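You operate a simulated robot arm through the tools that you are given. There is no shell and no other tool. Be economical: measure what you need, move in short steps, check, and stop when the job is done.

Carry out the task below with a simulated two-armed robot. There is one attempt and no reset: what you move stays moved.

## Task
Pick up the can from the top of the short steel bench with one hand, pass it to the other hand and put it on the short granite slab. Set down upright: can.
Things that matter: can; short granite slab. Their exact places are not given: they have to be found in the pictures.

The check looks at the end state, three seconds after you hand in, the way a careful person would. Anything else that was tipped, shoved, dropped, spilled or broken makes it a failure.

## Robot
Two 7-joint arms with two-finger parallel grippers on one trunk, on a base that drives. Base frame: it is fixed to the floor where the robot stands at the start and does not move with it; the origin is under the middle of the robot, x ahead of it, y to its left, z up; the surface under the hand at the start is at about z = 78. Units: cm, rad, N and s.
The left shoulder is at the start at [8, 13.1, 94.7], the right one opposite. With the tool pointing down near the work surface each hand reaches from about 40 to 86 cm from the robot's upright axis, wherever it stands, measured 20 degrees to its own side. Places, roughly: short granite slab [360, -30, 90]. Payload 1.57 kg a hand.
The tool frame of a hand sits at the grasp point between the pads (the TCP): z along the fingers, y along the line on which they close. The tips reach 3 cm beyond it. The gripper opens to 11 cm. The fingers are 2.4 cm wide and 1.2 cm thick; the gripper's body (4.8 by 11.2 cm) begins 7.8 cm behind the TCP.
Orientation is told as [roll, pitch, yaw] about the base's x, y, z axes, in that order, counted from this pose: with the fingers straight down and closing along the base's y, the tool's x points along the base's -x, its y along +y and its z along -z.

## Interface
- The arms move only by the tool send_rows. It takes "left_commands", "right_commands" or both (then of equal length, played together; a hand with none holds still); each is a list of rows, each a list of 6 numbers: the shift along the base's x, y, z in cm, then the turn, a rotation vector about the base's x, y, z in rad. In form: [[tx, ty, tz, ax, ay, az], ...]. A call has 1 to 8 rows; each row is the pose to reach, as a shift and turn from the pose commanded when the call began. "left_hand" and "right_hand" are, for a hand that has rows, the gripper command, from -1 (fully open) to 1 (shut), values between in proportion, set as the call begins (left out, the last holds). Each row takes 0.2 s and may step no farther than 5 cm and 0.15 rad from the row before; otherwise, or with a gripper value out of range, the whole call is refused. A pose out of reach is approached as far as the arm can. The call stops where the force on the tool passes 40 N (or 10 N more than at its start, if that is more) or the arm is blocked; 0.2 s more then pass. Each finger travels about 10.8 cm/s and halts on what it meets, pressing with about 23 N; the grip force reading is that of the motor and also rises with nothing between the fingers. The clock runs only during rows and for 0.2 s after the last one: add rows that repeat a pose to give the fingers time. The reply holds the time, the measured pose of the TCP, the force on the tool along the base axes, the opening and the grip force, in the units named above and with some noise, with the torque about the TCP (base axes, N m) and any sound that the robot's microphone picked up.
- Cameras (640 x 400 px; columns grow to the right, rows downward): "scene" is now at [-5.08, 0.3, 142.98]; the picture's right is [0.06, -1.00, 0.00], its down [-0.48, -0.03, -0.87] and it looks along [0.87, 0.05, -0.49] (base axes); focal length 292 px, centre (320, 200). "left" rides on the left gripper at [7, -1.6, -14.1] in its tool frame; the picture's right is [0.23, 0.97, 0.00], its down [-0.86, 0.20, -0.48] and it looks along [-0.47, 0.11, 0.88] (tool axes); focal length 222 px, centre (320, 200). "right" rides on the right gripper at [7, 1.6, -14.1] in its tool frame; the picture's right is [-0.23, 0.97, 0.00], its down [-0.86, -0.20, -0.48] and it looks along [-0.47, -0.11, 0.88] (tool axes); focal length 222 px, centre (320, 200).
- snapshot(camera): a new picture of that camera. It takes no simulated time.
- steer(legs): drives the robot by 1 to 6 legs, each [ahead, left, turn to the left] in cm, cm and rad, along the robot's own axes; the way and the turn of a leg run together, so that a leg with both is an arc; at most 150 cm and 3.142 rad a leg. The arms and the cameras ride along, it lands a little off, and it stops where it bumps. It gives what a move gives.
- aim_head(pan, tilt): turns the head with the scene camera to pan (to the left, within 1.902 rad either way) and tilt (down, from -0.506 to 1.204), counted from straight ahead of the robot. It gives what a move gives.
- pixel_to_xyz(camera, pixels): there is no depth. For up to 12 entries [column, row, z] of the newest picture of that camera ("zoom" is the newest enlarged one), the place [x, y] in the base frame at which the ray of that pixel passes the height z, good to about 0.2 cm. It takes no simulated time.
- inspect(camera, box): a new picture of the part [left, top, right, bottom] of that camera's present view, enlarged. It takes no simulated time.
- hand_in(): hands the job in; it is judged then, once.

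Go step by step. Measure first, check grasps and placings, and put right what went wrong. The budget is 80 turns and 78 pictures, counting those below and the enlarged ones. Unless the task says otherwise, let go and move clear before handing in, and close with one line.

The tools are called as a command line: name --argument value ..., lists and objects as JSON in quotes. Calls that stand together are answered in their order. send_rows: Moves the arms, as the interface text tells. Its arguments: {"type":"object","properties":{"left_commands":{"type":"array"},"left_hand":{"type":"number"},"right_commands":{"type":"array"},"right_hand":{"type":"number"}},"required":[]} The other tools are called the same way: steer (legs) drives the base; aim_head (pan, tilt) turns the head that bears the scene camera; snapshot (camera) takes a picture; pixel_to_xyz (camera, pixels) gives the place at which the rays of pixels pass given heights; inspect (camera, box) takes an enlarged picture of a part of a camera's view; hand_in () hands the job in.

At the start:

```text
t: 0.0
left_position: [54.87, 26.36, 102.67]
left_ee_rot: [0.0, -0.001, 0.0]
left_wrist_force: [0.0, 0.2, 0.7]
left_moment: [0.0, -0.01, 0.01]
left_opening: 10.99
left_finger_force: 0.1
right_position: [63.63, -20.59, 105.81]
right_ee_rot: [0.002, 0.0, -0.001]
right_wrist_force: [-0.8, -0.4, -0.2]
right_moment: [0.01, -0.03, 0.0]
right_opening: 11.0
right_finger_force: 0.0
robot x, y, heading: [-0.26, -0.05, 0.001]
head pan, tilt: [0.056, 0.506]
```

scene: 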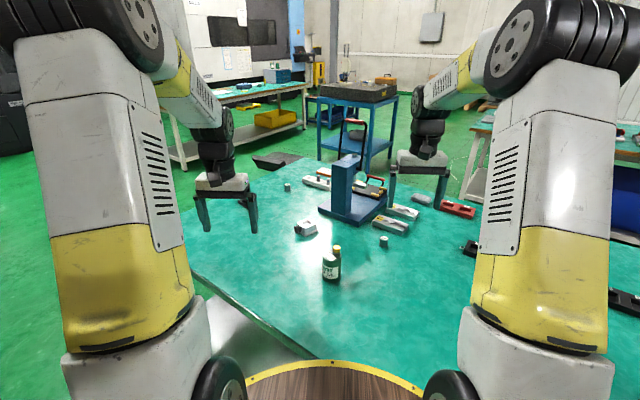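
right: 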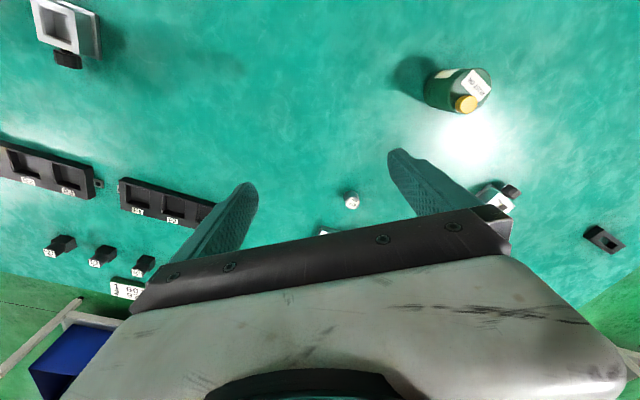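
left: 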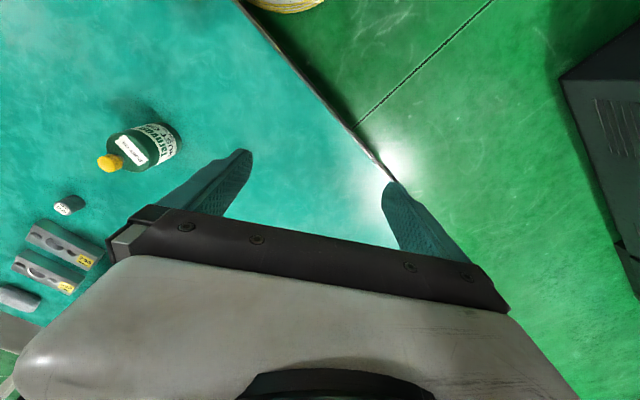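

The scene shows a green can with a yellow cap near (331,265) on the green-topped table, and a granite-looking slab on a blue stand at (357,92). I'll look closer at both.

inspect --camera "scene" --box '[230, 150, 430, 300]'

inspect --camera "scene" --box '[240, 50, 480, 200]'

pixel_to_xyz --camera "scene" --pixels '[[331, 278, 78], [336, 246, 95], [336, 246, 90], [357, 92, 90], [316, 88, 90], [398, 92, 90]]'

```text
2.67 times, centred on (330, 225) of scene
```

zoom: 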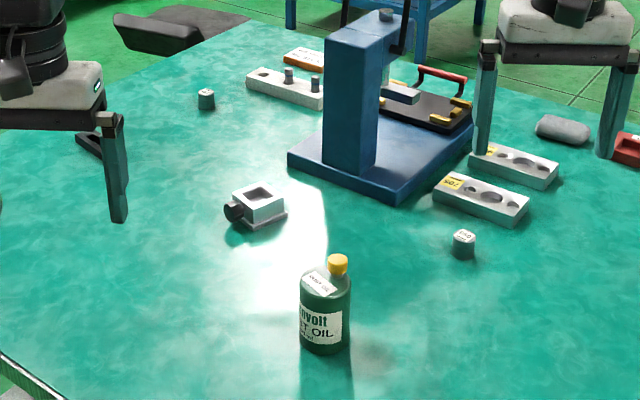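

```text
2.67 times, centred on (360, 125) of scene
```

zoom: 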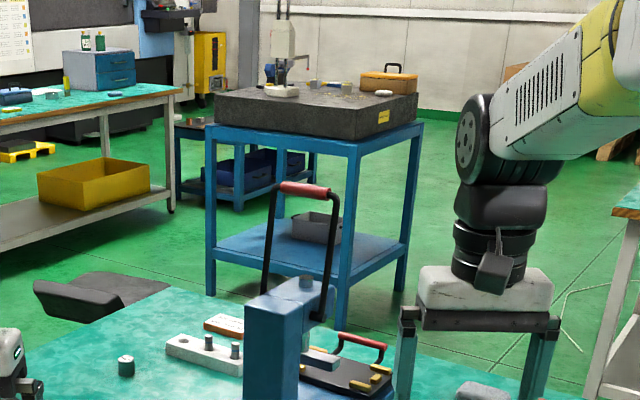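

```text
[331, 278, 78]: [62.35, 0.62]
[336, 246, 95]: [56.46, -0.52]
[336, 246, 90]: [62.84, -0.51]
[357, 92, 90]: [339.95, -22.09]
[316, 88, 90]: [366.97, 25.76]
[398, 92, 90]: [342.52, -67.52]
```

The near table carries a rust-oil can; there are other benches left and right with possible cans. I'll look around to be sure which is the short steel bench.

aim_head --pan 0.9 --tilt 0.45

snapshot --camera "scene"

aim_head --pan -0.9 --tilt 0.45

snapshot --camera "scene"

```text
t: 1.2
left_position: [54.75, 26.44, 102.53]
left_ee_rot: [0.0, 0.001, 0.0]
left_wrist_force: [-0.7, 0.3, 0.0]
left_moment: [-0.01, -0.02, -0.02]
left_opening: 11.01
left_finger_force: 0.0
right_position: [63.63, -20.37, 105.89]
right_ee_rot: [-0.001, 0.0, 0.0]
right_wrist_force: [-0.6, -0.2, 0.5]
right_moment: [-0.01, 0.0, -0.01]
right_opening: 11.03
right_finger_force: 0.1
robot x, y, heading: [-0.13, 0.02, -0.003]
head pan, tilt: [0.901, 0.45]
```

```text
72 pictures are left
```

scene: 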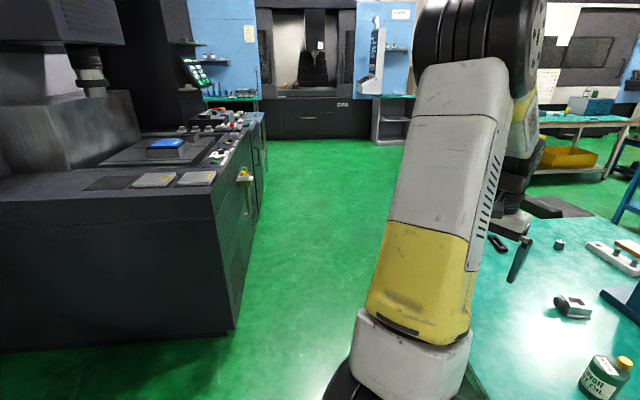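

```text
t: 3.0
left_position: [54.84, 26.35, 102.58]
left_ee_rot: [0.0, 0.0, -0.001]
left_wrist_force: [0.1, 0.7, 0.3]
left_moment: [0.02, 0.02, 0.05]
left_opening: 10.97
left_finger_force: 0.0
right_position: [63.63, -20.56, 105.95]
right_ee_rot: [0.0, -0.002, -0.002]
right_wrist_force: [0.1, 0.1, 0.3]
right_moment: [0.02, 0.0, 0.0]
right_opening: 10.98
right_finger_force: 0.0
robot x, y, heading: [-0.15, -0.14, 0.0]
head pan, tilt: [-0.901, 0.45]
```

```text
71 pictures are left
```

scene: 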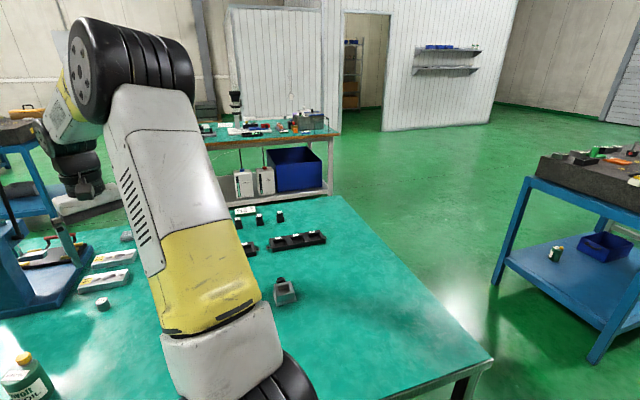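

The near green-topped steel bench holds the can at about (63,0); another slab to the right is not the one named at (360,-30). Aim the head back for a precise measure of the can.

aim_head --pan 0 --tilt 0.75

inspect --camera "scene" --box '[240, 130, 400, 230]'

snapshot --camera "scene"

inspect --camera "left" --box '[70, 90, 230, 190]'

```text
t: 4.2
left_position: [54.9, 26.41, 102.62]
left_ee_rot: [0.001, 0.001, -0.001]
left_wrist_force: [-0.7, -0.3, 1.3]
left_moment: [0.01, 0.02, 0.0]
left_opening: 10.99
left_finger_force: 0.1
right_position: [63.73, -20.55, 105.92]
right_ee_rot: [0.001, 0.0, -0.002]
right_wrist_force: [0.2, 0.3, -0.2]
right_moment: [0.04, 0.02, 0.04]
right_opening: 10.99
right_finger_force: 0.1
robot x, y, heading: [0.18, -0.07, -0.003]
head pan, tilt: [0.0, 0.75]
```

```text
4.00 times, centred on (320, 180) of scene
```

zoom: 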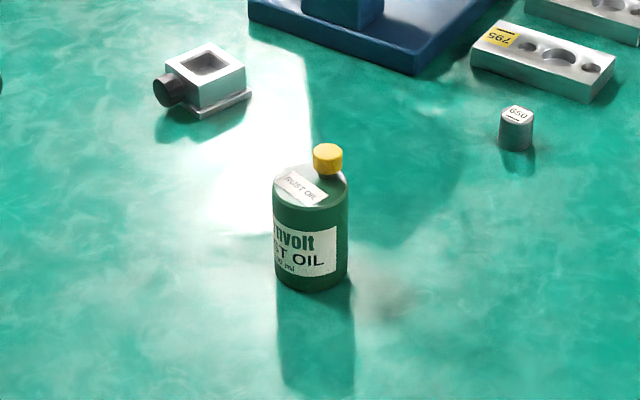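

```text
69 pictures are left
```

scene: 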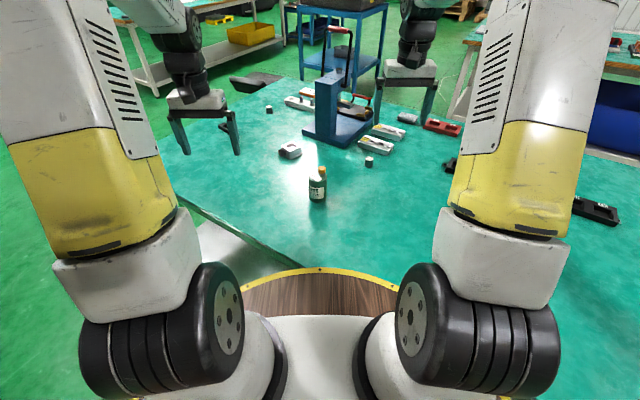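

```text
4.00 times, centred on (150, 140) of left
```

zoom: 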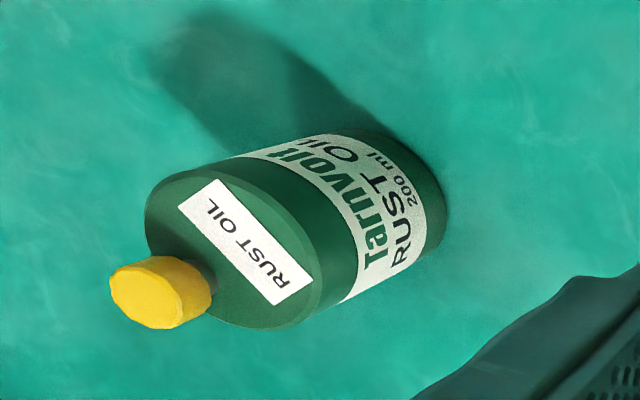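

The can is round, with an off-centre cap. I'll locate its base and top edges.

pixel_to_xyz --camera "scene" --pixels '[[318, 202.7, 78], [309, 199, 78], [327.3, 198, 78], [308, 177.5, 85], [327, 177, 85], [308, 177.5, 87], [327, 177, 87], [321.7, 168, 88], [321.7, 168, 90]]'

pixel_to_xyz --camera "zoom" --pixels '[[440, 195, 78], [405, 138, 78], [425, 250, 78], [155, 195, 86], [310, 290, 86], [240, 165, 86], [240, 325, 86], [140, 300, 88]]'

```text
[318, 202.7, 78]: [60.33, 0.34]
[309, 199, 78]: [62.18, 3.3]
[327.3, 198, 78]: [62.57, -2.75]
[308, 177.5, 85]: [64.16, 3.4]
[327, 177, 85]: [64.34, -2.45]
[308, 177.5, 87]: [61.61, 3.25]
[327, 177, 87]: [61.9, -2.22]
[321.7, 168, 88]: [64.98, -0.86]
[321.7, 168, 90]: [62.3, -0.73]
```

```text
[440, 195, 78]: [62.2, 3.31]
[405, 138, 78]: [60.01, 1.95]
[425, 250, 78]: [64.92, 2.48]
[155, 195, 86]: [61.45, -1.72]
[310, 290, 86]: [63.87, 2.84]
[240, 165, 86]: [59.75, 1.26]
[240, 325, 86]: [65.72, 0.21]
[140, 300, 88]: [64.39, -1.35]
```

Can centre ≈ (62.8, 0.35), radius ≈ 3, body top ≈ 86, cap ≈ 89.5. Plan: left hand takes it from the left side, nearly horizontal (camera up), low on the body; right hand then takes it from above. First, yaw the left hand +90°.

send_rows --left_commands '[[1, 0, 0, 0, 0, 0.14], [2, 0, 0, 0, 0, 0.28], [3, 0, 0, 0, 0, 0.42], [4, 0, 0, 0, 0, 0.56], [5, 0, 0, 0, 0, 0.7], [6, 0, 0, 0, 0, 0.84], [7, 0, 0, 0, 0, 0.98], [8, 0, 0, 0, 0, 1.12]]' --left_hand -1

send_rows --left_commands '[[0, 0, 0, 0, 0, 0.15], [0, 0, 0, 0, 0, 0.3], [0, 0, 0, 0, 0, 0.451], [0, 0, 0, 0, 0, 0.451]]'

```text
t: 6.0
left_position: [62.9, 26.32, 102.46]
left_ee_rot: [0.0, 0.001, 1.122]
left_wrist_force: [0.2, 0.3, -0.4]
left_moment: [0.01, -0.04, 0.0]
left_opening: 11.0
left_finger_force: 0.0
right_position: [63.61, -20.46, 105.98]
right_ee_rot: [0.0, -0.001, 0.0]
right_wrist_force: [-0.7, -0.6, 0.1]
right_moment: [0.02, 0.0, -0.01]
right_opening: 11.01
right_finger_force: 0.0
robot x, y, heading: [0.1, -0.19, 0.0]
head pan, tilt: [0.0, 0.75]
```

```text
refused: row 3 steps farther than a row can; nothing moved
```

send_rows --left_commands '[[0, 0, 0, 0, 0, 0.15], [0, 0, 0, 0, 0, 0.3], [0, 0, 0, 0, 0, 0.449]]'

send_rows --left_commands '[[0, -1, 0, -0.145, 0, 0], [0, -2, 0, -0.29, 0, 0], [0, -3, 0, -0.435, 0, 0], [0, -4, 0, -0.58, 0, 0], [0, -5, 0, -0.725, 0, 0], [0, -6, 0, -0.87, 0, 0], [0, -7, 0, -1.015, 0, 0], [0, -8, 0, -1.16, 0, 0]]'

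snapshot --camera "scene"

snapshot --camera "left"

```text
t: 6.8
left_position: [62.81, 26.46, 102.62]
left_ee_rot: [0.0, -0.001, 1.571]
left_wrist_force: [-0.1, -0.5, -0.9]
left_moment: [-0.01, 0.01, 0.01]
left_opening: 11.01
left_finger_force: 0.0
right_position: [63.67, -20.47, 105.99]
right_ee_rot: [0.0, 0.0, -0.001]
right_wrist_force: [0.0, -0.3, 0.2]
right_moment: [-0.05, -0.01, -0.04]
right_opening: 11.0
right_finger_force: 0.0
robot x, y, heading: [0.33, 0.04, 0.007]
head pan, tilt: [0.0, 0.75]
```

```text
t: 8.6
left_position: [62.84, 18.44, 102.66]
left_ee_rot: [-0.007, 1.162, 1.565]
left_wrist_force: [0.5, 0.0, -0.6]
left_moment: [0.02, -0.01, -0.01]
left_opening: 11.0
left_finger_force: 0.1
right_position: [63.67, -20.5, 105.81]
right_ee_rot: [-0.001, 0.001, -0.002]
right_wrist_force: [0.5, 0.4, -0.1]
right_moment: [0.01, -0.01, -0.02]
right_opening: 11.0
right_finger_force: 0.0
robot x, y, heading: [-0.18, -0.01, 0.0]
head pan, tilt: [0.0, 0.75]
```

```text
67 pictures are left
```

scene: 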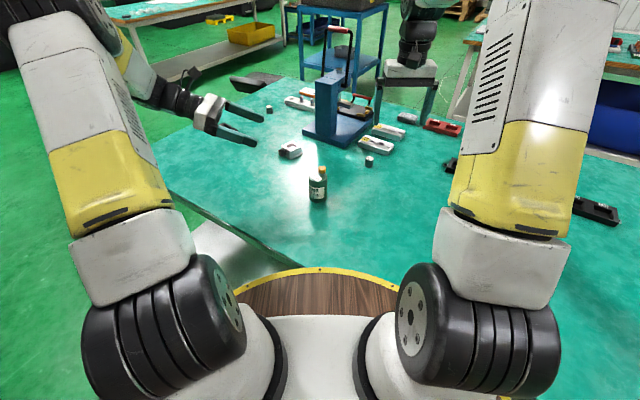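

```text
66 pictures are left
```

left: 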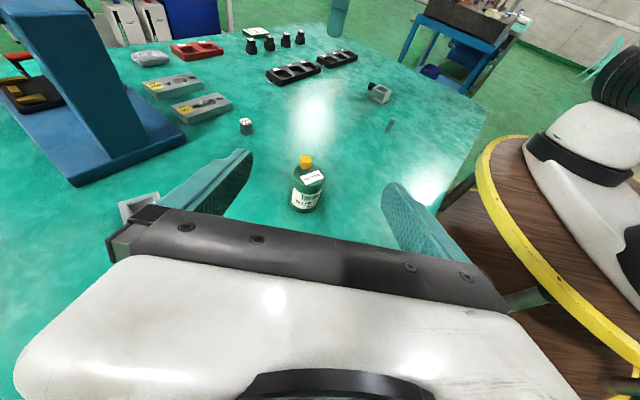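

The left hand is oriented well and the can sits between its fingers at (307,185). Check the grey box near (289,151) for clearance before descending.

pixel_to_xyz --camera "scene" --pixels '[[289, 159, 78], [280, 154, 78], [301, 156, 78], [320, 202, 78]]'

send_rows --left_commands '[[0, 0, -4, 0, 0, 0], [0, 0, -8, 0, 0, 0], [0, 0, -12, 0, 0, 0], [0, 0, -16, 0, 0, 0], [0, 0, -18, 0, 0, 0]]'

snapshot --camera "scene"

snapshot --camera "left"

```text
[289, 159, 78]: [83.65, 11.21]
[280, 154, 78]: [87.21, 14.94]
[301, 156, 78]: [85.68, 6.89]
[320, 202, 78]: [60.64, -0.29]
```

```text
t: 9.8
left_position: [62.62, 18.21, 84.49]
left_ee_rot: [-0.006, 1.161, 1.566]
left_wrist_force: [0.0, 0.4, -0.7]
left_moment: [0.03, -0.01, -0.02]
left_opening: 11.01
left_finger_force: 0.0
right_position: [63.76, -20.64, 105.86]
right_ee_rot: [-0.002, -0.001, 0.0]
right_wrist_force: [-0.4, -0.5, -0.6]
right_moment: [0.06, -0.02, -0.01]
right_opening: 11.0
right_finger_force: 0.0
robot x, y, heading: [0.27, 0.15, 0.004]
head pan, tilt: [0.0, 0.75]
```

```text
65 pictures are left
```

scene: 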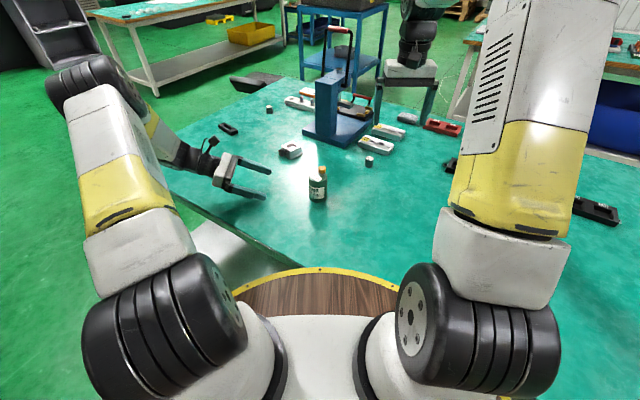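

```text
64 pictures are left
```

left: 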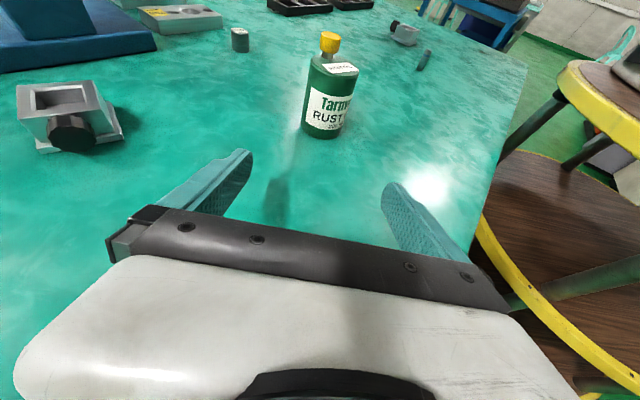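

Clear all around; lower to z≈81.8 and slide in along -y to the can.

send_rows --left_commands '[[0, 0, -1.5, 0, 0, 0], [0, 0, -2.6, 0, 0, 0], [0, -4, -2.6, 0, 0, 0], [0, -8, -2.6, 0, 0, 0], [0, -11, -2.6, 0, 0, 0], [0, -14, -2.6, 0, 0, 0], [0, -16, -2.6, 0, 0, 0]]'

snapshot --camera "left"

inspect --camera "scene" --box '[200, 110, 400, 235]'

```text
t: 11.4
left_position: [62.65, 2.41, 82.18]
left_ee_rot: [-0.004, 1.16, 1.567]
left_wrist_force: [-0.2, 0.5, 0.3]
left_moment: [-0.01, -0.01, 0.0]
left_opening: 11.0
left_finger_force: 0.0
right_position: [63.68, -20.41, 106.0]
right_ee_rot: [0.0, 0.0, 0.001]
right_wrist_force: [0.1, -0.2, 0.6]
right_moment: [-0.03, 0.01, 0.02]
right_opening: 10.99
right_finger_force: 0.2
robot x, y, heading: [-0.14, -0.17, -0.002]
head pan, tilt: [0.0, 0.75]
```

```text
63 pictures are left
```

left: 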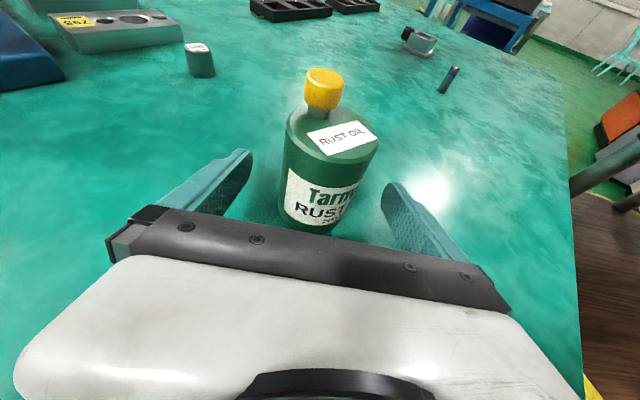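

```text
3.20 times, centred on (300, 172) of scene
```

zoom: 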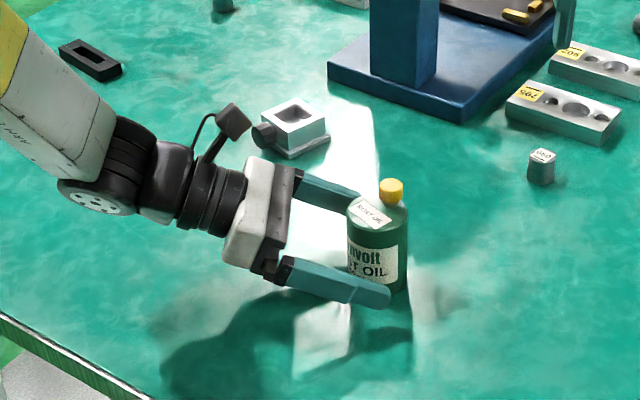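

The can is centred between the fingers (left view, column ≈325). Move 2 cm further in, then close.

send_rows --left_commands '[[0, -1, 0, 0, 0, 0], [0, -2, 0, 0, 0, 0]]'

send_rows --left_commands '[[0, 0, 0, 0, 0, 0], [0, 0, 0, 0, 0, 0], [0, 0, 0, 0, 0, 0], [0, 0, 0, 0, 0, 0]]' --left_hand 1

snapshot --camera "left"

```text
t: 12.0
left_position: [62.66, 0.28, 82.29]
left_ee_rot: [-0.002, 1.161, 1.567]
left_wrist_force: [-0.3, 0.1, 0.3]
left_moment: [0.04, 0.04, -0.02]
left_opening: 11.03
left_finger_force: 0.1
right_position: [63.72, -20.49, 105.96]
right_ee_rot: [0.001, 0.0, -0.001]
right_wrist_force: [-0.1, -0.1, 0.1]
right_moment: [-0.05, 0.01, -0.02]
right_opening: 10.97
right_finger_force: 0.1
robot x, y, heading: [0.06, -0.32, 0.002]
head pan, tilt: [0.0, 0.75]
```

```text
t: 13.0
left_position: [62.75, 0.45, 82.27]
left_ee_rot: [-0.004, 1.16, 1.568]
left_wrist_force: [2.2, -0.9, 1.4]
left_moment: [-0.03, 0.04, 0.02]
left_opening: 5.72
left_finger_force: 23.0
right_position: [63.78, -20.56, 105.96]
right_ee_rot: [0.0, 0.0, 0.0]
right_wrist_force: [0.6, -0.6, -0.8]
right_moment: [0.01, 0.0, -0.02]
right_opening: 11.01
right_finger_force: 0.1
robot x, y, heading: [-0.01, 0.12, 0.001]
head pan, tilt: [0.0, 0.75]
```

```text
61 pictures are left
```

left: 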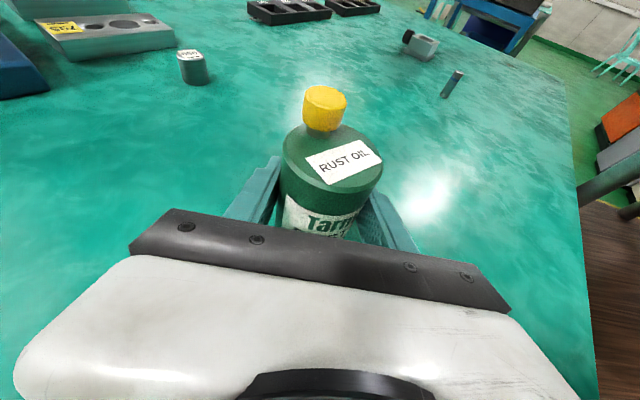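

Gripped at 5.7 cm with 23 N. Lift 8 cm straight up and set the right hand to a partial opening while moving it above the can.

send_rows --left_commands '[[0, 0, 1, 0, 0, 0], [0, 0, 3, 0, 0, 0], [0, 0, 5, 0, 0, 0], [0, 0, 7, 0, 0, 0], [0, 0, 8, 0, 0, 0], [0, 0, 8, 0, 0, 0]]'

send_rows --right_commands '[[0, 0, 2, 0, 0, 0], [0, 3, 4, 0, 0, 0], [0, 6, 4, 0, 0, 0], [0, 9, 4, 0, 0, 0], [0, 12, 4, 0, 0, 0]]' --right_hand -0.455

snapshot --camera "scene"

snapshot --camera "right"

```text
t: 14.4
left_position: [62.83, 0.32, 90.07]
left_ee_rot: [-0.003, 1.158, 1.568]
left_wrist_force: [0.1, 0.9, -2.8]
left_moment: [0.03, 0.03, 0.01]
left_opening: 5.7
left_finger_force: 23.4
right_position: [63.76, -20.56, 106.02]
right_ee_rot: [0.001, -0.001, -0.001]
right_wrist_force: [0.5, 0.2, 0.2]
right_moment: [0.0, -0.01, 0.0]
right_opening: 11.0
right_finger_force: 0.1
robot x, y, heading: [0.29, -0.18, -0.003]
head pan, tilt: [0.0, 0.75]
```

```text
t: 15.6
left_position: [62.73, 0.36, 90.1]
left_ee_rot: [-0.004, 1.16, 1.568]
left_wrist_force: [-1.1, -0.6, -2.4]
left_moment: [-0.03, 0.0, 0.01]
left_opening: 5.69
left_finger_force: 22.7
right_position: [63.76, -8.58, 109.86]
right_ee_rot: [0.0, 0.0, 0.0]
right_wrist_force: [-0.4, -0.8, 0.0]
right_moment: [0.01, 0.01, 0.0]
right_opening: 7.99
right_finger_force: 0.1
robot x, y, heading: [0.1, -0.26, -0.002]
head pan, tilt: [0.0, 0.75]
```

```text
60 pictures are left
```

scene: 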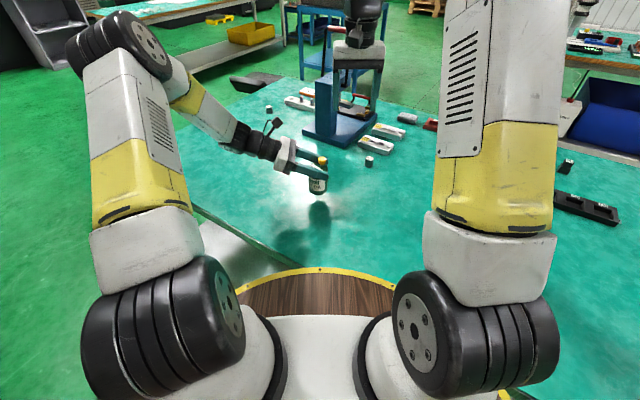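

```text
59 pictures are left
```

right: 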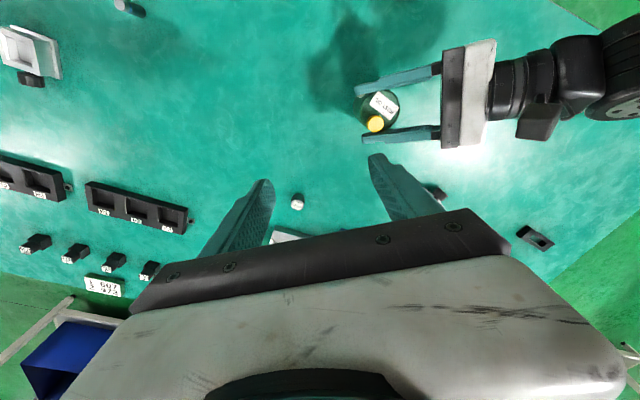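

Can held level; right hand opens to 8 cm, clear of the left. Move it over the can.

send_rows --right_commands '[[-0.3, 3, 0, 0, 0, 0], [-0.6, 6, 0, 0, 0, 0], [-0.9, 8.9, 0, 0, 0, 0], [-0.9, 8.9, -3, 0, 0, 0], [-0.9, 8.9, -6, 0, 0, 0], [-0.9, 8.9, -8, 0, 0, 0]]'

snapshot --camera "right"

inspect --camera "scene" --box '[220, 80, 420, 205]'

snapshot --camera "left"

```text
t: 17.0
left_position: [62.79, 0.33, 90.04]
left_ee_rot: [-0.003, 1.161, 1.568]
left_wrist_force: [1.0, -0.7, -3.0]
left_moment: [0.0, 0.01, 0.02]
left_opening: 5.72
left_finger_force: 23.3
right_position: [62.98, 0.39, 102.01]
right_ee_rot: [0.001, -0.002, 0.0]
right_wrist_force: [-0.1, -0.1, 0.4]
right_moment: [0.0, -0.05, -0.01]
right_opening: 8.0
right_finger_force: 0.2
robot x, y, heading: [0.05, -0.36, 0.001]
head pan, tilt: [0.0, 0.75]
```

```text
58 pictures are left
```

right: 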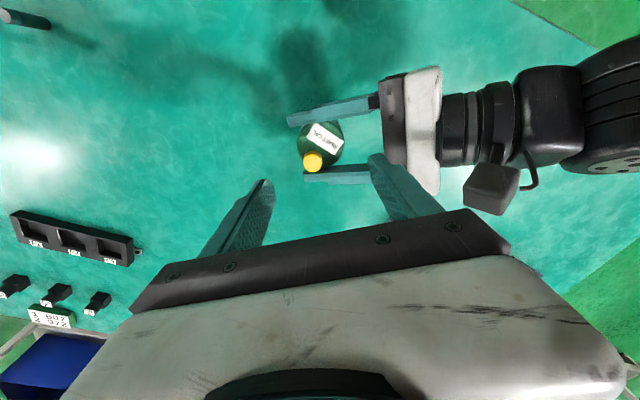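

```text
3.20 times, centred on (320, 142) of scene
```

zoom: 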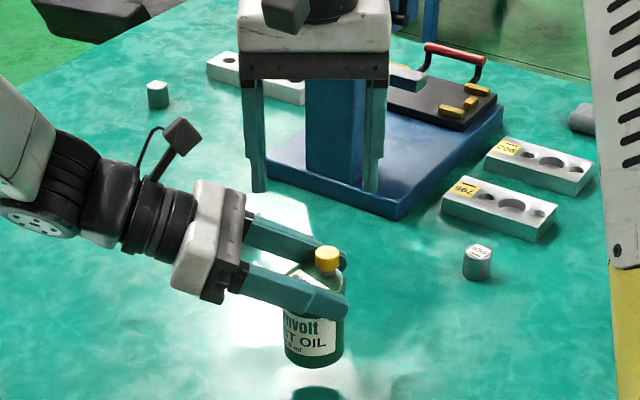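

```text
56 pictures are left
```

left: 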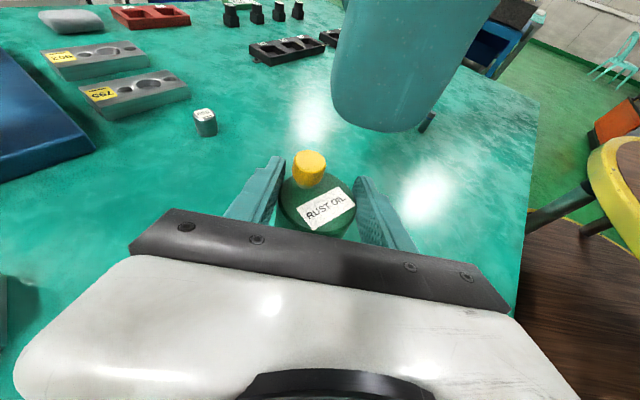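

The can seems to hang lower in the left fingers than when gripped (cap now at (310,168) versus (324,108)), so it may have slipped. I'll check whether it's still slipping.

send_rows --left_commands '[[0, 0, 0, 0, 0, 0]]'

inspect --camera "left" --box '[220, 120, 420, 245]'

inspect --camera "scene" --box '[280, 130, 360, 205]'

pixel_to_xyz --camera "scene" --pixels '[[318.4, 194.7, 80], [318.4, 194.7, 82], [318.4, 194.7, 84], [318.4, 194.7, 86]]'

```text
t: 17.4
left_position: [62.78, 0.44, 89.93]
left_ee_rot: [-0.003, 1.161, 1.566]
left_wrist_force: [-0.9, 0.2, -2.5]
left_moment: [0.04, 0.0, 0.02]
left_opening: 5.73
left_finger_force: 22.9
right_position: [62.97, 0.55, 101.88]
right_ee_rot: [0.001, 0.001, 0.0]
right_wrist_force: [-0.6, 0.3, 0.8]
right_moment: [0.01, 0.0, 0.01]
right_opening: 8.02
right_finger_force: 0.1
robot x, y, heading: [-0.06, -0.27, -0.001]
head pan, tilt: [0.0, 0.75]
```

```text
3.20 times, centred on (320, 182) of left
```

zoom: 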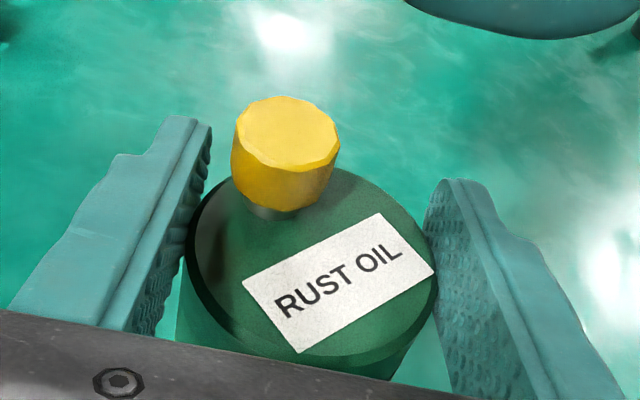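

```text
5.33 times, centred on (320, 168) of scene
```

zoom: 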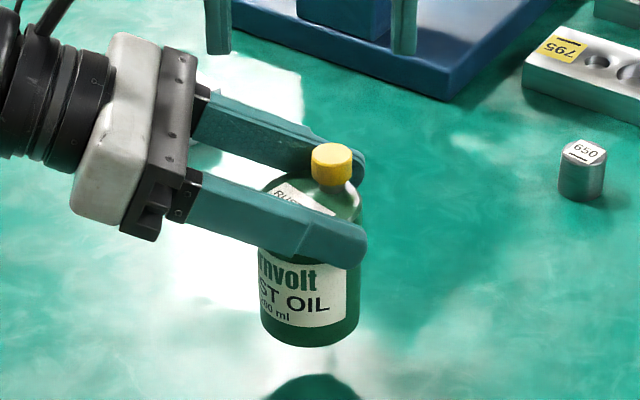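

```text
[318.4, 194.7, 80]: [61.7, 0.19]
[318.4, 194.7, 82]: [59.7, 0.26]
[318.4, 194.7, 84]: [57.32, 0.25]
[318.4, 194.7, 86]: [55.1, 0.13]
```

The can's bottom is now at z≈81.8 (expected 86), so it slipped about 4 cm in the fingers. I'll lower it gently close to the bench so it can't fall, and see.

send_rows --left_commands '[[0, 0, -0.5, 0, 0, 0], [0, 0, -1, 0, 0, 0], [0, 0, -1.5, 0, 0, 0], [0, 0, -2, 0, 0, 0], [0, 0, -2.5, 0, 0, 0], [0, 0, -2.8, 0, 0, 0], [0, 0, -3.1, 0, 0, 0], [0, 0, -3.3, 0, 0, 0]]'

inspect --camera "scene" --box '[280, 140, 360, 215]'

inspect --camera "left" --box '[220, 120, 420, 245]'

```text
t: 19.2
left_position: [62.76, 0.26, 86.78]
left_ee_rot: [-0.006, 1.161, 1.567]
left_wrist_force: [-2.2, 3.6, 5.9]
left_moment: [0.3, 0.39, -0.08]
left_opening: 5.72
left_finger_force: 23.0
right_position: [62.87, 0.52, 101.94]
right_ee_rot: [0.0, -0.001, -0.001]
right_wrist_force: [0.0, -1.0, 0.0]
right_moment: [0.0, -0.03, -0.03]
right_opening: 8.03
right_finger_force: 0.0
robot x, y, heading: [-0.14, -0.38, -0.003]
head pan, tilt: [0.0, 0.75]
```

```text
5.33 times, centred on (320, 178) of scene
```

zoom: 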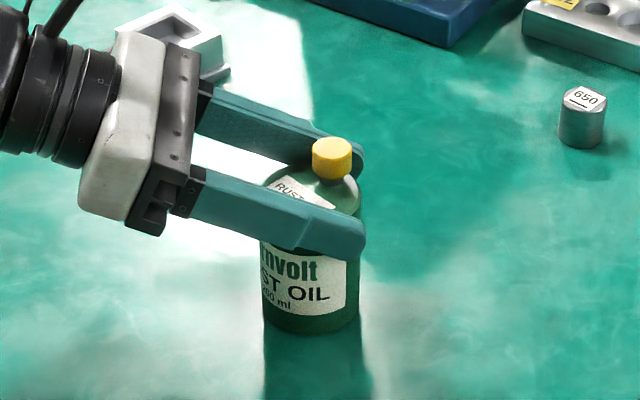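

```text
3.20 times, centred on (320, 182) of left
```

zoom: 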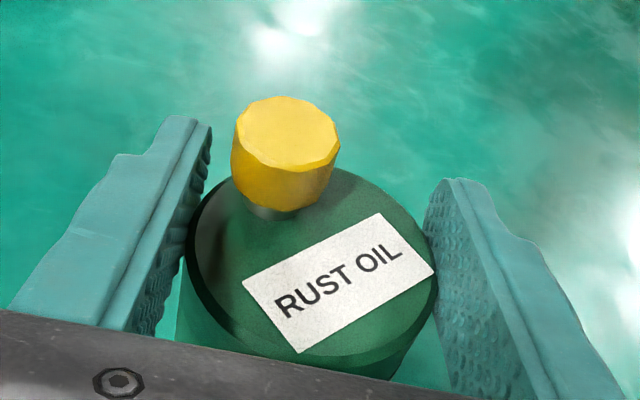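

The can is now standing on the bench (contact +6 N) and showed no further creep. I'll ease the pressure, open, drop back to the low grip and re-close, then lift just a little to test.

send_rows --left_commands '[[0, 0, 0.15, 0, 0, 0], [0, 0, 0.15, 0, 0, 0]]'

send_rows --left_commands '[[0, 0, 0, 0, 0, 0], [0, 0, 0, 0, 0, 0], [0, 0, -1.5, 0, 0, 0], [0, 0, -3, 0, 0, 0], [0, 0, -4.5, 0, 0, 0], [0, 0, -4.5, 0, 0, 0]]' --left_hand -0.5

inspect --camera "left" --box '[220, 70, 420, 245]'

```text
t: 19.8
left_position: [62.79, 0.32, 86.7]
left_ee_rot: [-0.004, 1.16, 1.567]
left_wrist_force: [0.1, -0.1, -2.3]
left_moment: [0.0, 0.01, 0.06]
left_opening: 5.72
left_finger_force: 23.0
right_position: [62.94, 0.41, 102.03]
right_ee_rot: [-0.001, 0.001, -0.001]
right_wrist_force: [0.6, 0.4, 0.2]
right_moment: [-0.01, 0.01, 0.02]
right_opening: 8.03
right_finger_force: 0.1
robot x, y, heading: [-0.13, -0.34, -0.001]
head pan, tilt: [0.0, 0.75]
```

```text
t: 21.2
left_position: [62.89, 0.3, 82.32]
left_ee_rot: [-0.004, 1.16, 1.566]
left_wrist_force: [0.2, -0.3, 0.4]
left_moment: [0.02, -0.01, -0.01]
left_opening: 8.27
left_finger_force: 0.1
right_position: [62.94, 0.41, 102.0]
right_ee_rot: [0.001, -0.001, -0.002]
right_wrist_force: [-0.4, -0.4, 0.4]
right_moment: [0.02, 0.02, 0.01]
right_opening: 7.99
right_finger_force: 0.0
robot x, y, heading: [-0.04, -0.02, 0.0]
head pan, tilt: [0.0, 0.75]
```

```text
2.29 times, centred on (320, 158) of left
```

zoom: 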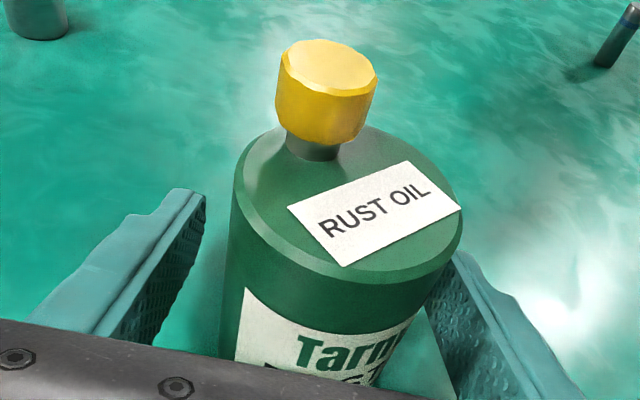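

The can still stands upright. Re-close, lift 2 cm slowly, and check for slip.

send_rows --left_commands '[[0, 0, 0, 0, 0, 0], [0, 0, 0, 0, 0, 0], [0, 0, 0, 0, 0, 0], [0, 0, 0, 0, 0, 0]]' --left_hand 1

inspect --camera "left" --box '[220, 70, 420, 245]'

send_rows --left_commands '[[0, 0, 0.3, 0, 0, 0], [0, 0, 0.6, 0, 0, 0], [0, 0, 0.9, 0, 0, 0], [0, 0, 1.2, 0, 0, 0], [0, 0, 1.5, 0, 0, 0], [0, 0, 1.8, 0, 0, 0], [0, 0, 2, 0, 0, 0]]'

inspect --camera "left" --box '[220, 70, 420, 245]'

```text
t: 22.2
left_position: [62.84, 0.25, 82.33]
left_ee_rot: [-0.004, 1.159, 1.569]
left_wrist_force: [0.5, 0.3, -1.0]
left_moment: [-0.01, -0.02, 0.03]
left_opening: 5.72
left_finger_force: 23.1
right_position: [63.0, 0.49, 101.9]
right_ee_rot: [-0.001, 0.0, 0.0]
right_wrist_force: [0.5, 0.5, -0.5]
right_moment: [0.02, 0.01, 0.0]
right_opening: 8.0
right_finger_force: 0.0
robot x, y, heading: [0.2, 0.2, 0.001]
head pan, tilt: [0.0, 0.75]
```

```text
2.29 times, centred on (320, 158) of left
```

zoom: 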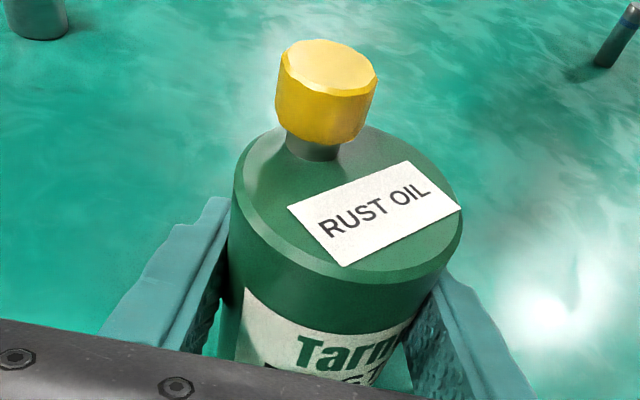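

```text
t: 23.8
left_position: [62.82, 0.35, 84.41]
left_ee_rot: [-0.002, 1.161, 1.568]
left_wrist_force: [-1.0, 0.1, -2.8]
left_moment: [-0.02, 0.0, 0.03]
left_opening: 5.72
left_finger_force: 23.1
right_position: [62.88, 0.41, 101.93]
right_ee_rot: [0.0, 0.001, 0.0]
right_wrist_force: [-0.5, 0.1, -0.2]
right_moment: [0.02, -0.03, 0.01]
right_opening: 8.01
right_finger_force: 0.1
robot x, y, heading: [-0.05, 0.02, -0.002]
head pan, tilt: [0.0, 0.75]
```

```text
2.29 times, centred on (320, 158) of left
```

zoom: 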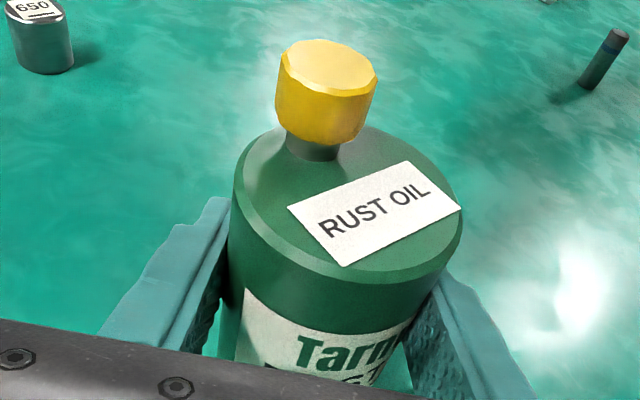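

No slip this time. Raise 3 cm more slowly, and check again.

send_rows --left_commands '[[0, 0, 0.4, 0, 0, 0], [0, 0, 0.8, 0, 0, 0], [0, 0, 1.2, 0, 0, 0], [0, 0, 1.6, 0, 0, 0], [0, 0, 2, 0, 0, 0], [0, 0, 2.4, 0, 0, 0], [0, 0, 2.8, 0, 0, 0], [0, 0, 3, 0, 0, 0]]'

inspect --camera "left" --box '[220, 70, 420, 245]'

inspect --camera "right" --box '[220, 60, 540, 260]'

```text
t: 25.6
left_position: [62.89, 0.33, 87.47]
left_ee_rot: [-0.003, 1.162, 1.567]
left_wrist_force: [-0.8, 0.4, -2.7]
left_moment: [-0.01, -0.04, 0.01]
left_opening: 5.71
left_finger_force: 23.2
right_position: [62.97, 0.43, 101.96]
right_ee_rot: [0.001, 0.0, 0.001]
right_wrist_force: [-0.2, 0.5, -0.9]
right_moment: [-0.03, -0.01, -0.02]
right_opening: 7.99
right_finger_force: 0.0
robot x, y, heading: [0.13, -0.42, -0.002]
head pan, tilt: [0.0, 0.75]
```

```text
2.29 times, centred on (320, 158) of left
```

zoom: 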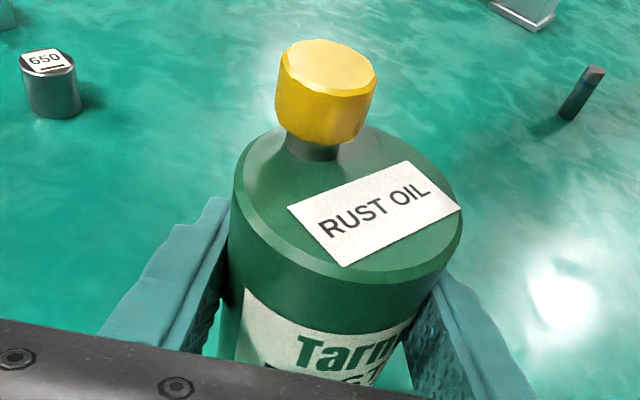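

```text
2.00 times, centred on (380, 160) of right
```

zoom: 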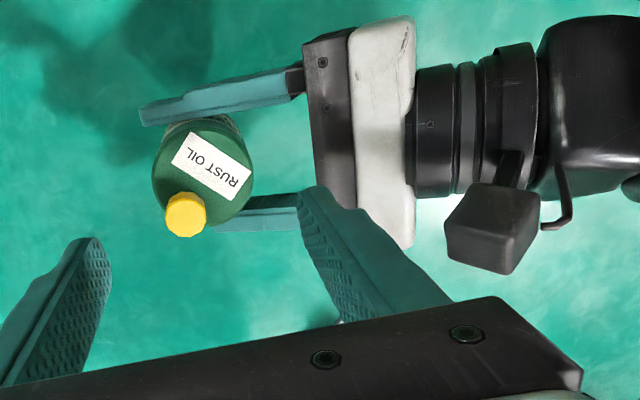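

Grip is stable. Measure the can's top disc from the right camera (zoom edges (153,180),(253,170)) before descending.

pixel_to_xyz --camera "zoom" --pixels '[[153, 178, 91], [253, 170, 91], [203, 175, 91], [205, 120, 91], [205, 225, 91]]'

```text
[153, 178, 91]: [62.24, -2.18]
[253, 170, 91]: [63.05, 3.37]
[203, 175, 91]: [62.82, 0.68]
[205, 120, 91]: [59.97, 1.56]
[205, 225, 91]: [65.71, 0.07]
```

Can centre ≈ (62.75,0.6), the right hand is aligned within 0.2 cm. Descend first to just above, and look.

send_rows --right_commands '[[-0.1, 0.15, -1.5, 0, 0, 0], [-0.1, 0.15, -3, 0, 0, 0], [-0.1, 0.15, -4.5, 0, 0, 0], [-0.1, 0.15, -6, 0, 0, 0], [-0.1, 0.15, -7, 0, 0, 0]]'

snapshot --camera "right"

inspect --camera "scene" --box '[220, 80, 420, 205]'

```text
t: 26.8
left_position: [62.85, 0.42, 87.46]
left_ee_rot: [-0.004, 1.16, 1.568]
left_wrist_force: [-0.1, -0.1, -2.3]
left_moment: [-0.04, 0.0, 0.03]
left_opening: 5.71
left_finger_force: 22.9
right_position: [62.74, 0.55, 94.83]
right_ee_rot: [0.0, 0.001, 0.0]
right_wrist_force: [0.4, 0.4, 0.8]
right_moment: [0.05, 0.0, 0.02]
right_opening: 8.02
right_finger_force: 0.0
robot x, y, heading: [0.05, -0.18, 0.006]
head pan, tilt: [0.0, 0.75]
```

```text
46 pictures are left
```

right: 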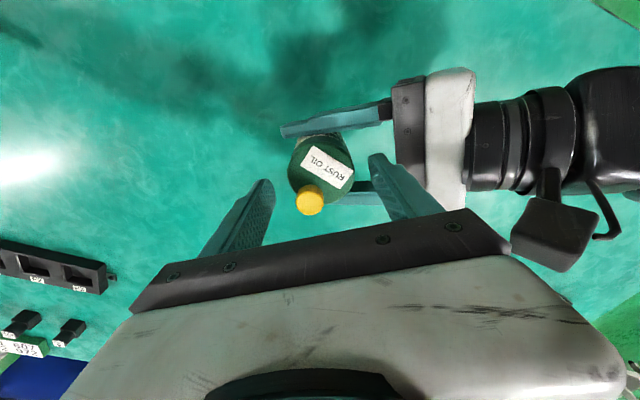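

```text
3.20 times, centred on (320, 142) of scene
```

zoom: 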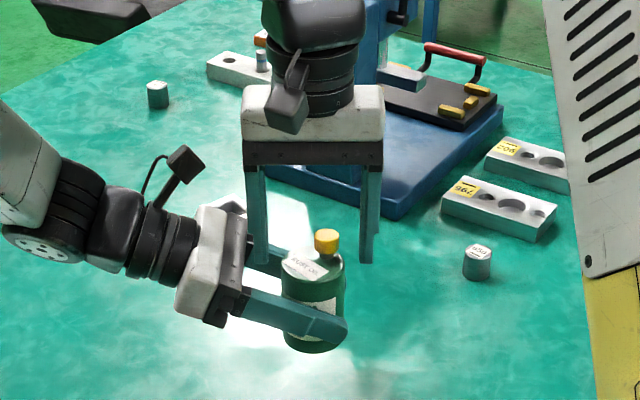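

Fingers straddle the can with clearance to the left palm. Descend 5.6 cm and close.

send_rows --right_commands '[[0, 0, -1, 0, 0, 0], [0, 0, -2, 0, 0, 0], [0, 0, -3, 0, 0, 0], [0, 0, -4, 0, 0, 0], [0, 0, -5, 0, 0, 0], [0, 0, -5.6, 0, 0, 0]]'

inspect --camera "right" --box '[220, 80, 540, 280]'

```text
t: 28.2
left_position: [62.82, 0.45, 87.49]
left_ee_rot: [-0.004, 1.161, 1.568]
left_wrist_force: [-0.9, 0.6, -3.0]
left_moment: [0.05, -0.01, 0.02]
left_opening: 5.69
left_finger_force: 23.0
right_position: [62.68, 0.46, 89.32]
right_ee_rot: [-0.001, 0.0, 0.001]
right_wrist_force: [-0.9, -0.2, -0.1]
right_moment: [0.01, 0.0, 0.02]
right_opening: 7.98
right_finger_force: 0.0
robot x, y, heading: [0.16, 0.08, -0.002]
head pan, tilt: [0.0, 0.75]
```

```text
2.00 times, centred on (380, 180) of right
```

zoom: 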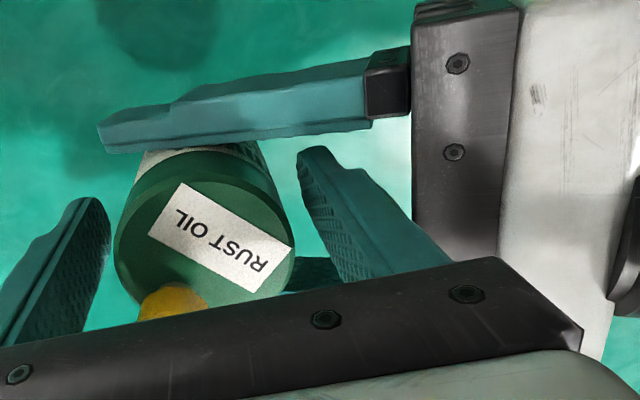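

Fingers are around the can without contact. Close the right hand.

send_rows --right_commands '[[0, 0, 0, 0, 0, 0], [0, 0, 0, 0, 0, 0], [0, 0, 0, 0, 0, 0], [0, 0, 0, 0, 0, 0]]' --right_hand 1

inspect --camera "right" --box '[220, 80, 540, 280]'

```text
t: 29.2
left_position: [62.9, 0.26, 87.42]
left_ee_rot: [-0.004, 1.159, 1.566]
left_wrist_force: [-0.3, -4.2, -1.9]
left_moment: [0.13, 0.06, 0.09]
left_opening: 5.72
left_finger_force: 23.3
right_position: [62.55, 0.7, 89.37]
right_ee_rot: [0.001, 0.002, 0.0]
right_wrist_force: [-0.3, 4.4, -0.7]
right_moment: [-0.04, -0.06, -0.04]
right_opening: 5.7
right_finger_force: 22.5
robot x, y, heading: [-0.09, -0.09, 0.006]
head pan, tilt: [0.0, 0.75]
```

```text
2.00 times, centred on (380, 180) of right
```

zoom: 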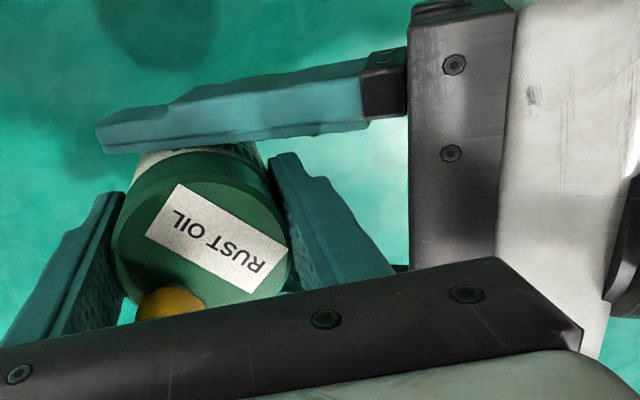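

Both hands hold (right 5.7 cm, 22.5 N). Open the left hand and retreat along +y.

send_rows --left_commands '[[0, 0, 0, 0, 0, 0], [0, 0, 0, 0, 0, 0], [0, 0, 0, 0, 0, 0], [0, 2, 0, 0, 0, 0], [0, 5, 0, 0, 0, 0], [0, 9, 0, 0, 0, 0], [0, 13, 0, 0, 0, 0], [0, 17, 0, 0, 0, 0]]' --left_hand -1

inspect --camera "scene" --box '[220, 80, 420, 205]'

snapshot --camera "right"

```text
t: 31.0
left_position: [62.93, 17.26, 87.5]
left_ee_rot: [-0.003, 1.161, 1.566]
left_wrist_force: [-0.4, -0.6, 0.3]
left_moment: [0.03, 0.01, -0.02]
left_opening: 10.98
left_finger_force: 0.0
right_position: [62.69, 0.59, 89.3]
right_ee_rot: [0.001, 0.001, 0.001]
right_wrist_force: [1.3, -0.1, 0.4]
right_moment: [0.01, 0.01, -0.04]
right_opening: 5.69
right_finger_force: 23.4
robot x, y, heading: [0.09, 0.04, -0.002]
head pan, tilt: [0.0, 0.75]
```

```text
3.20 times, centred on (320, 142) of scene
```

zoom: 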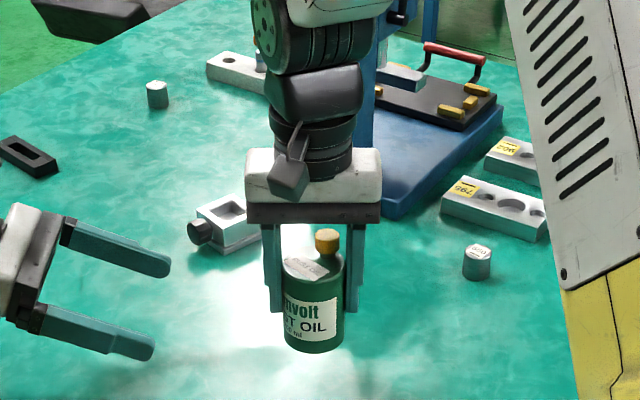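

```text
41 pictures are left
```

right: 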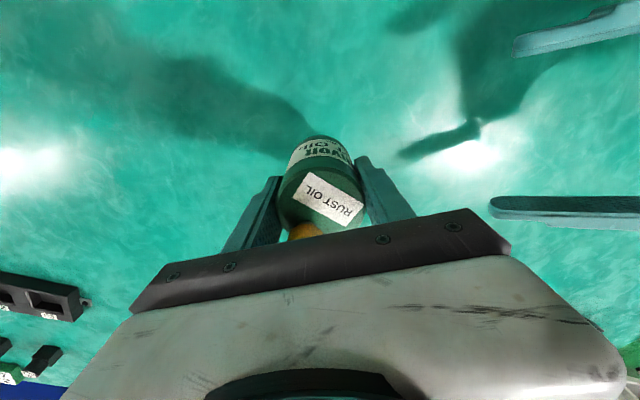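

Right hand holds the can alone. Lift it slowly and watch for slip.

send_rows --right_commands '[[0, 0, 0.5, 0, 0, 0], [0, 0, 1, 0, 0, 0], [0, 0, 1.7, 0, 0, 0], [0, 0, 2.4, 0, 0, 0], [0, 0, 3.1, 0, 0, 0], [0, 0, 3.8, 0, 0, 0], [0, 0, 4.5, 0, 0, 0], [0, 0, 5, 0, 0, 0]]'

snapshot --camera "right"

```text
t: 32.8
left_position: [62.93, 17.41, 87.48]
left_ee_rot: [-0.002, 1.16, 1.568]
left_wrist_force: [-0.2, 0.4, -0.1]
left_moment: [-0.01, -0.02, 0.01]
left_opening: 11.01
left_finger_force: 0.0
right_position: [62.74, 0.45, 94.31]
right_ee_rot: [-0.001, -0.001, 0.0]
right_wrist_force: [0.4, 0.3, -2.6]
right_moment: [0.0, 0.0, -0.04]
right_opening: 5.73
right_finger_force: 23.2
robot x, y, heading: [-0.12, 0.21, 0.0]
head pan, tilt: [0.0, 0.75]
```

```text
40 pictures are left
```

right: 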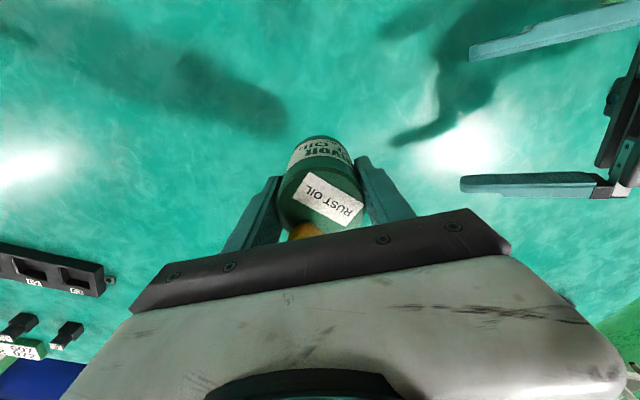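

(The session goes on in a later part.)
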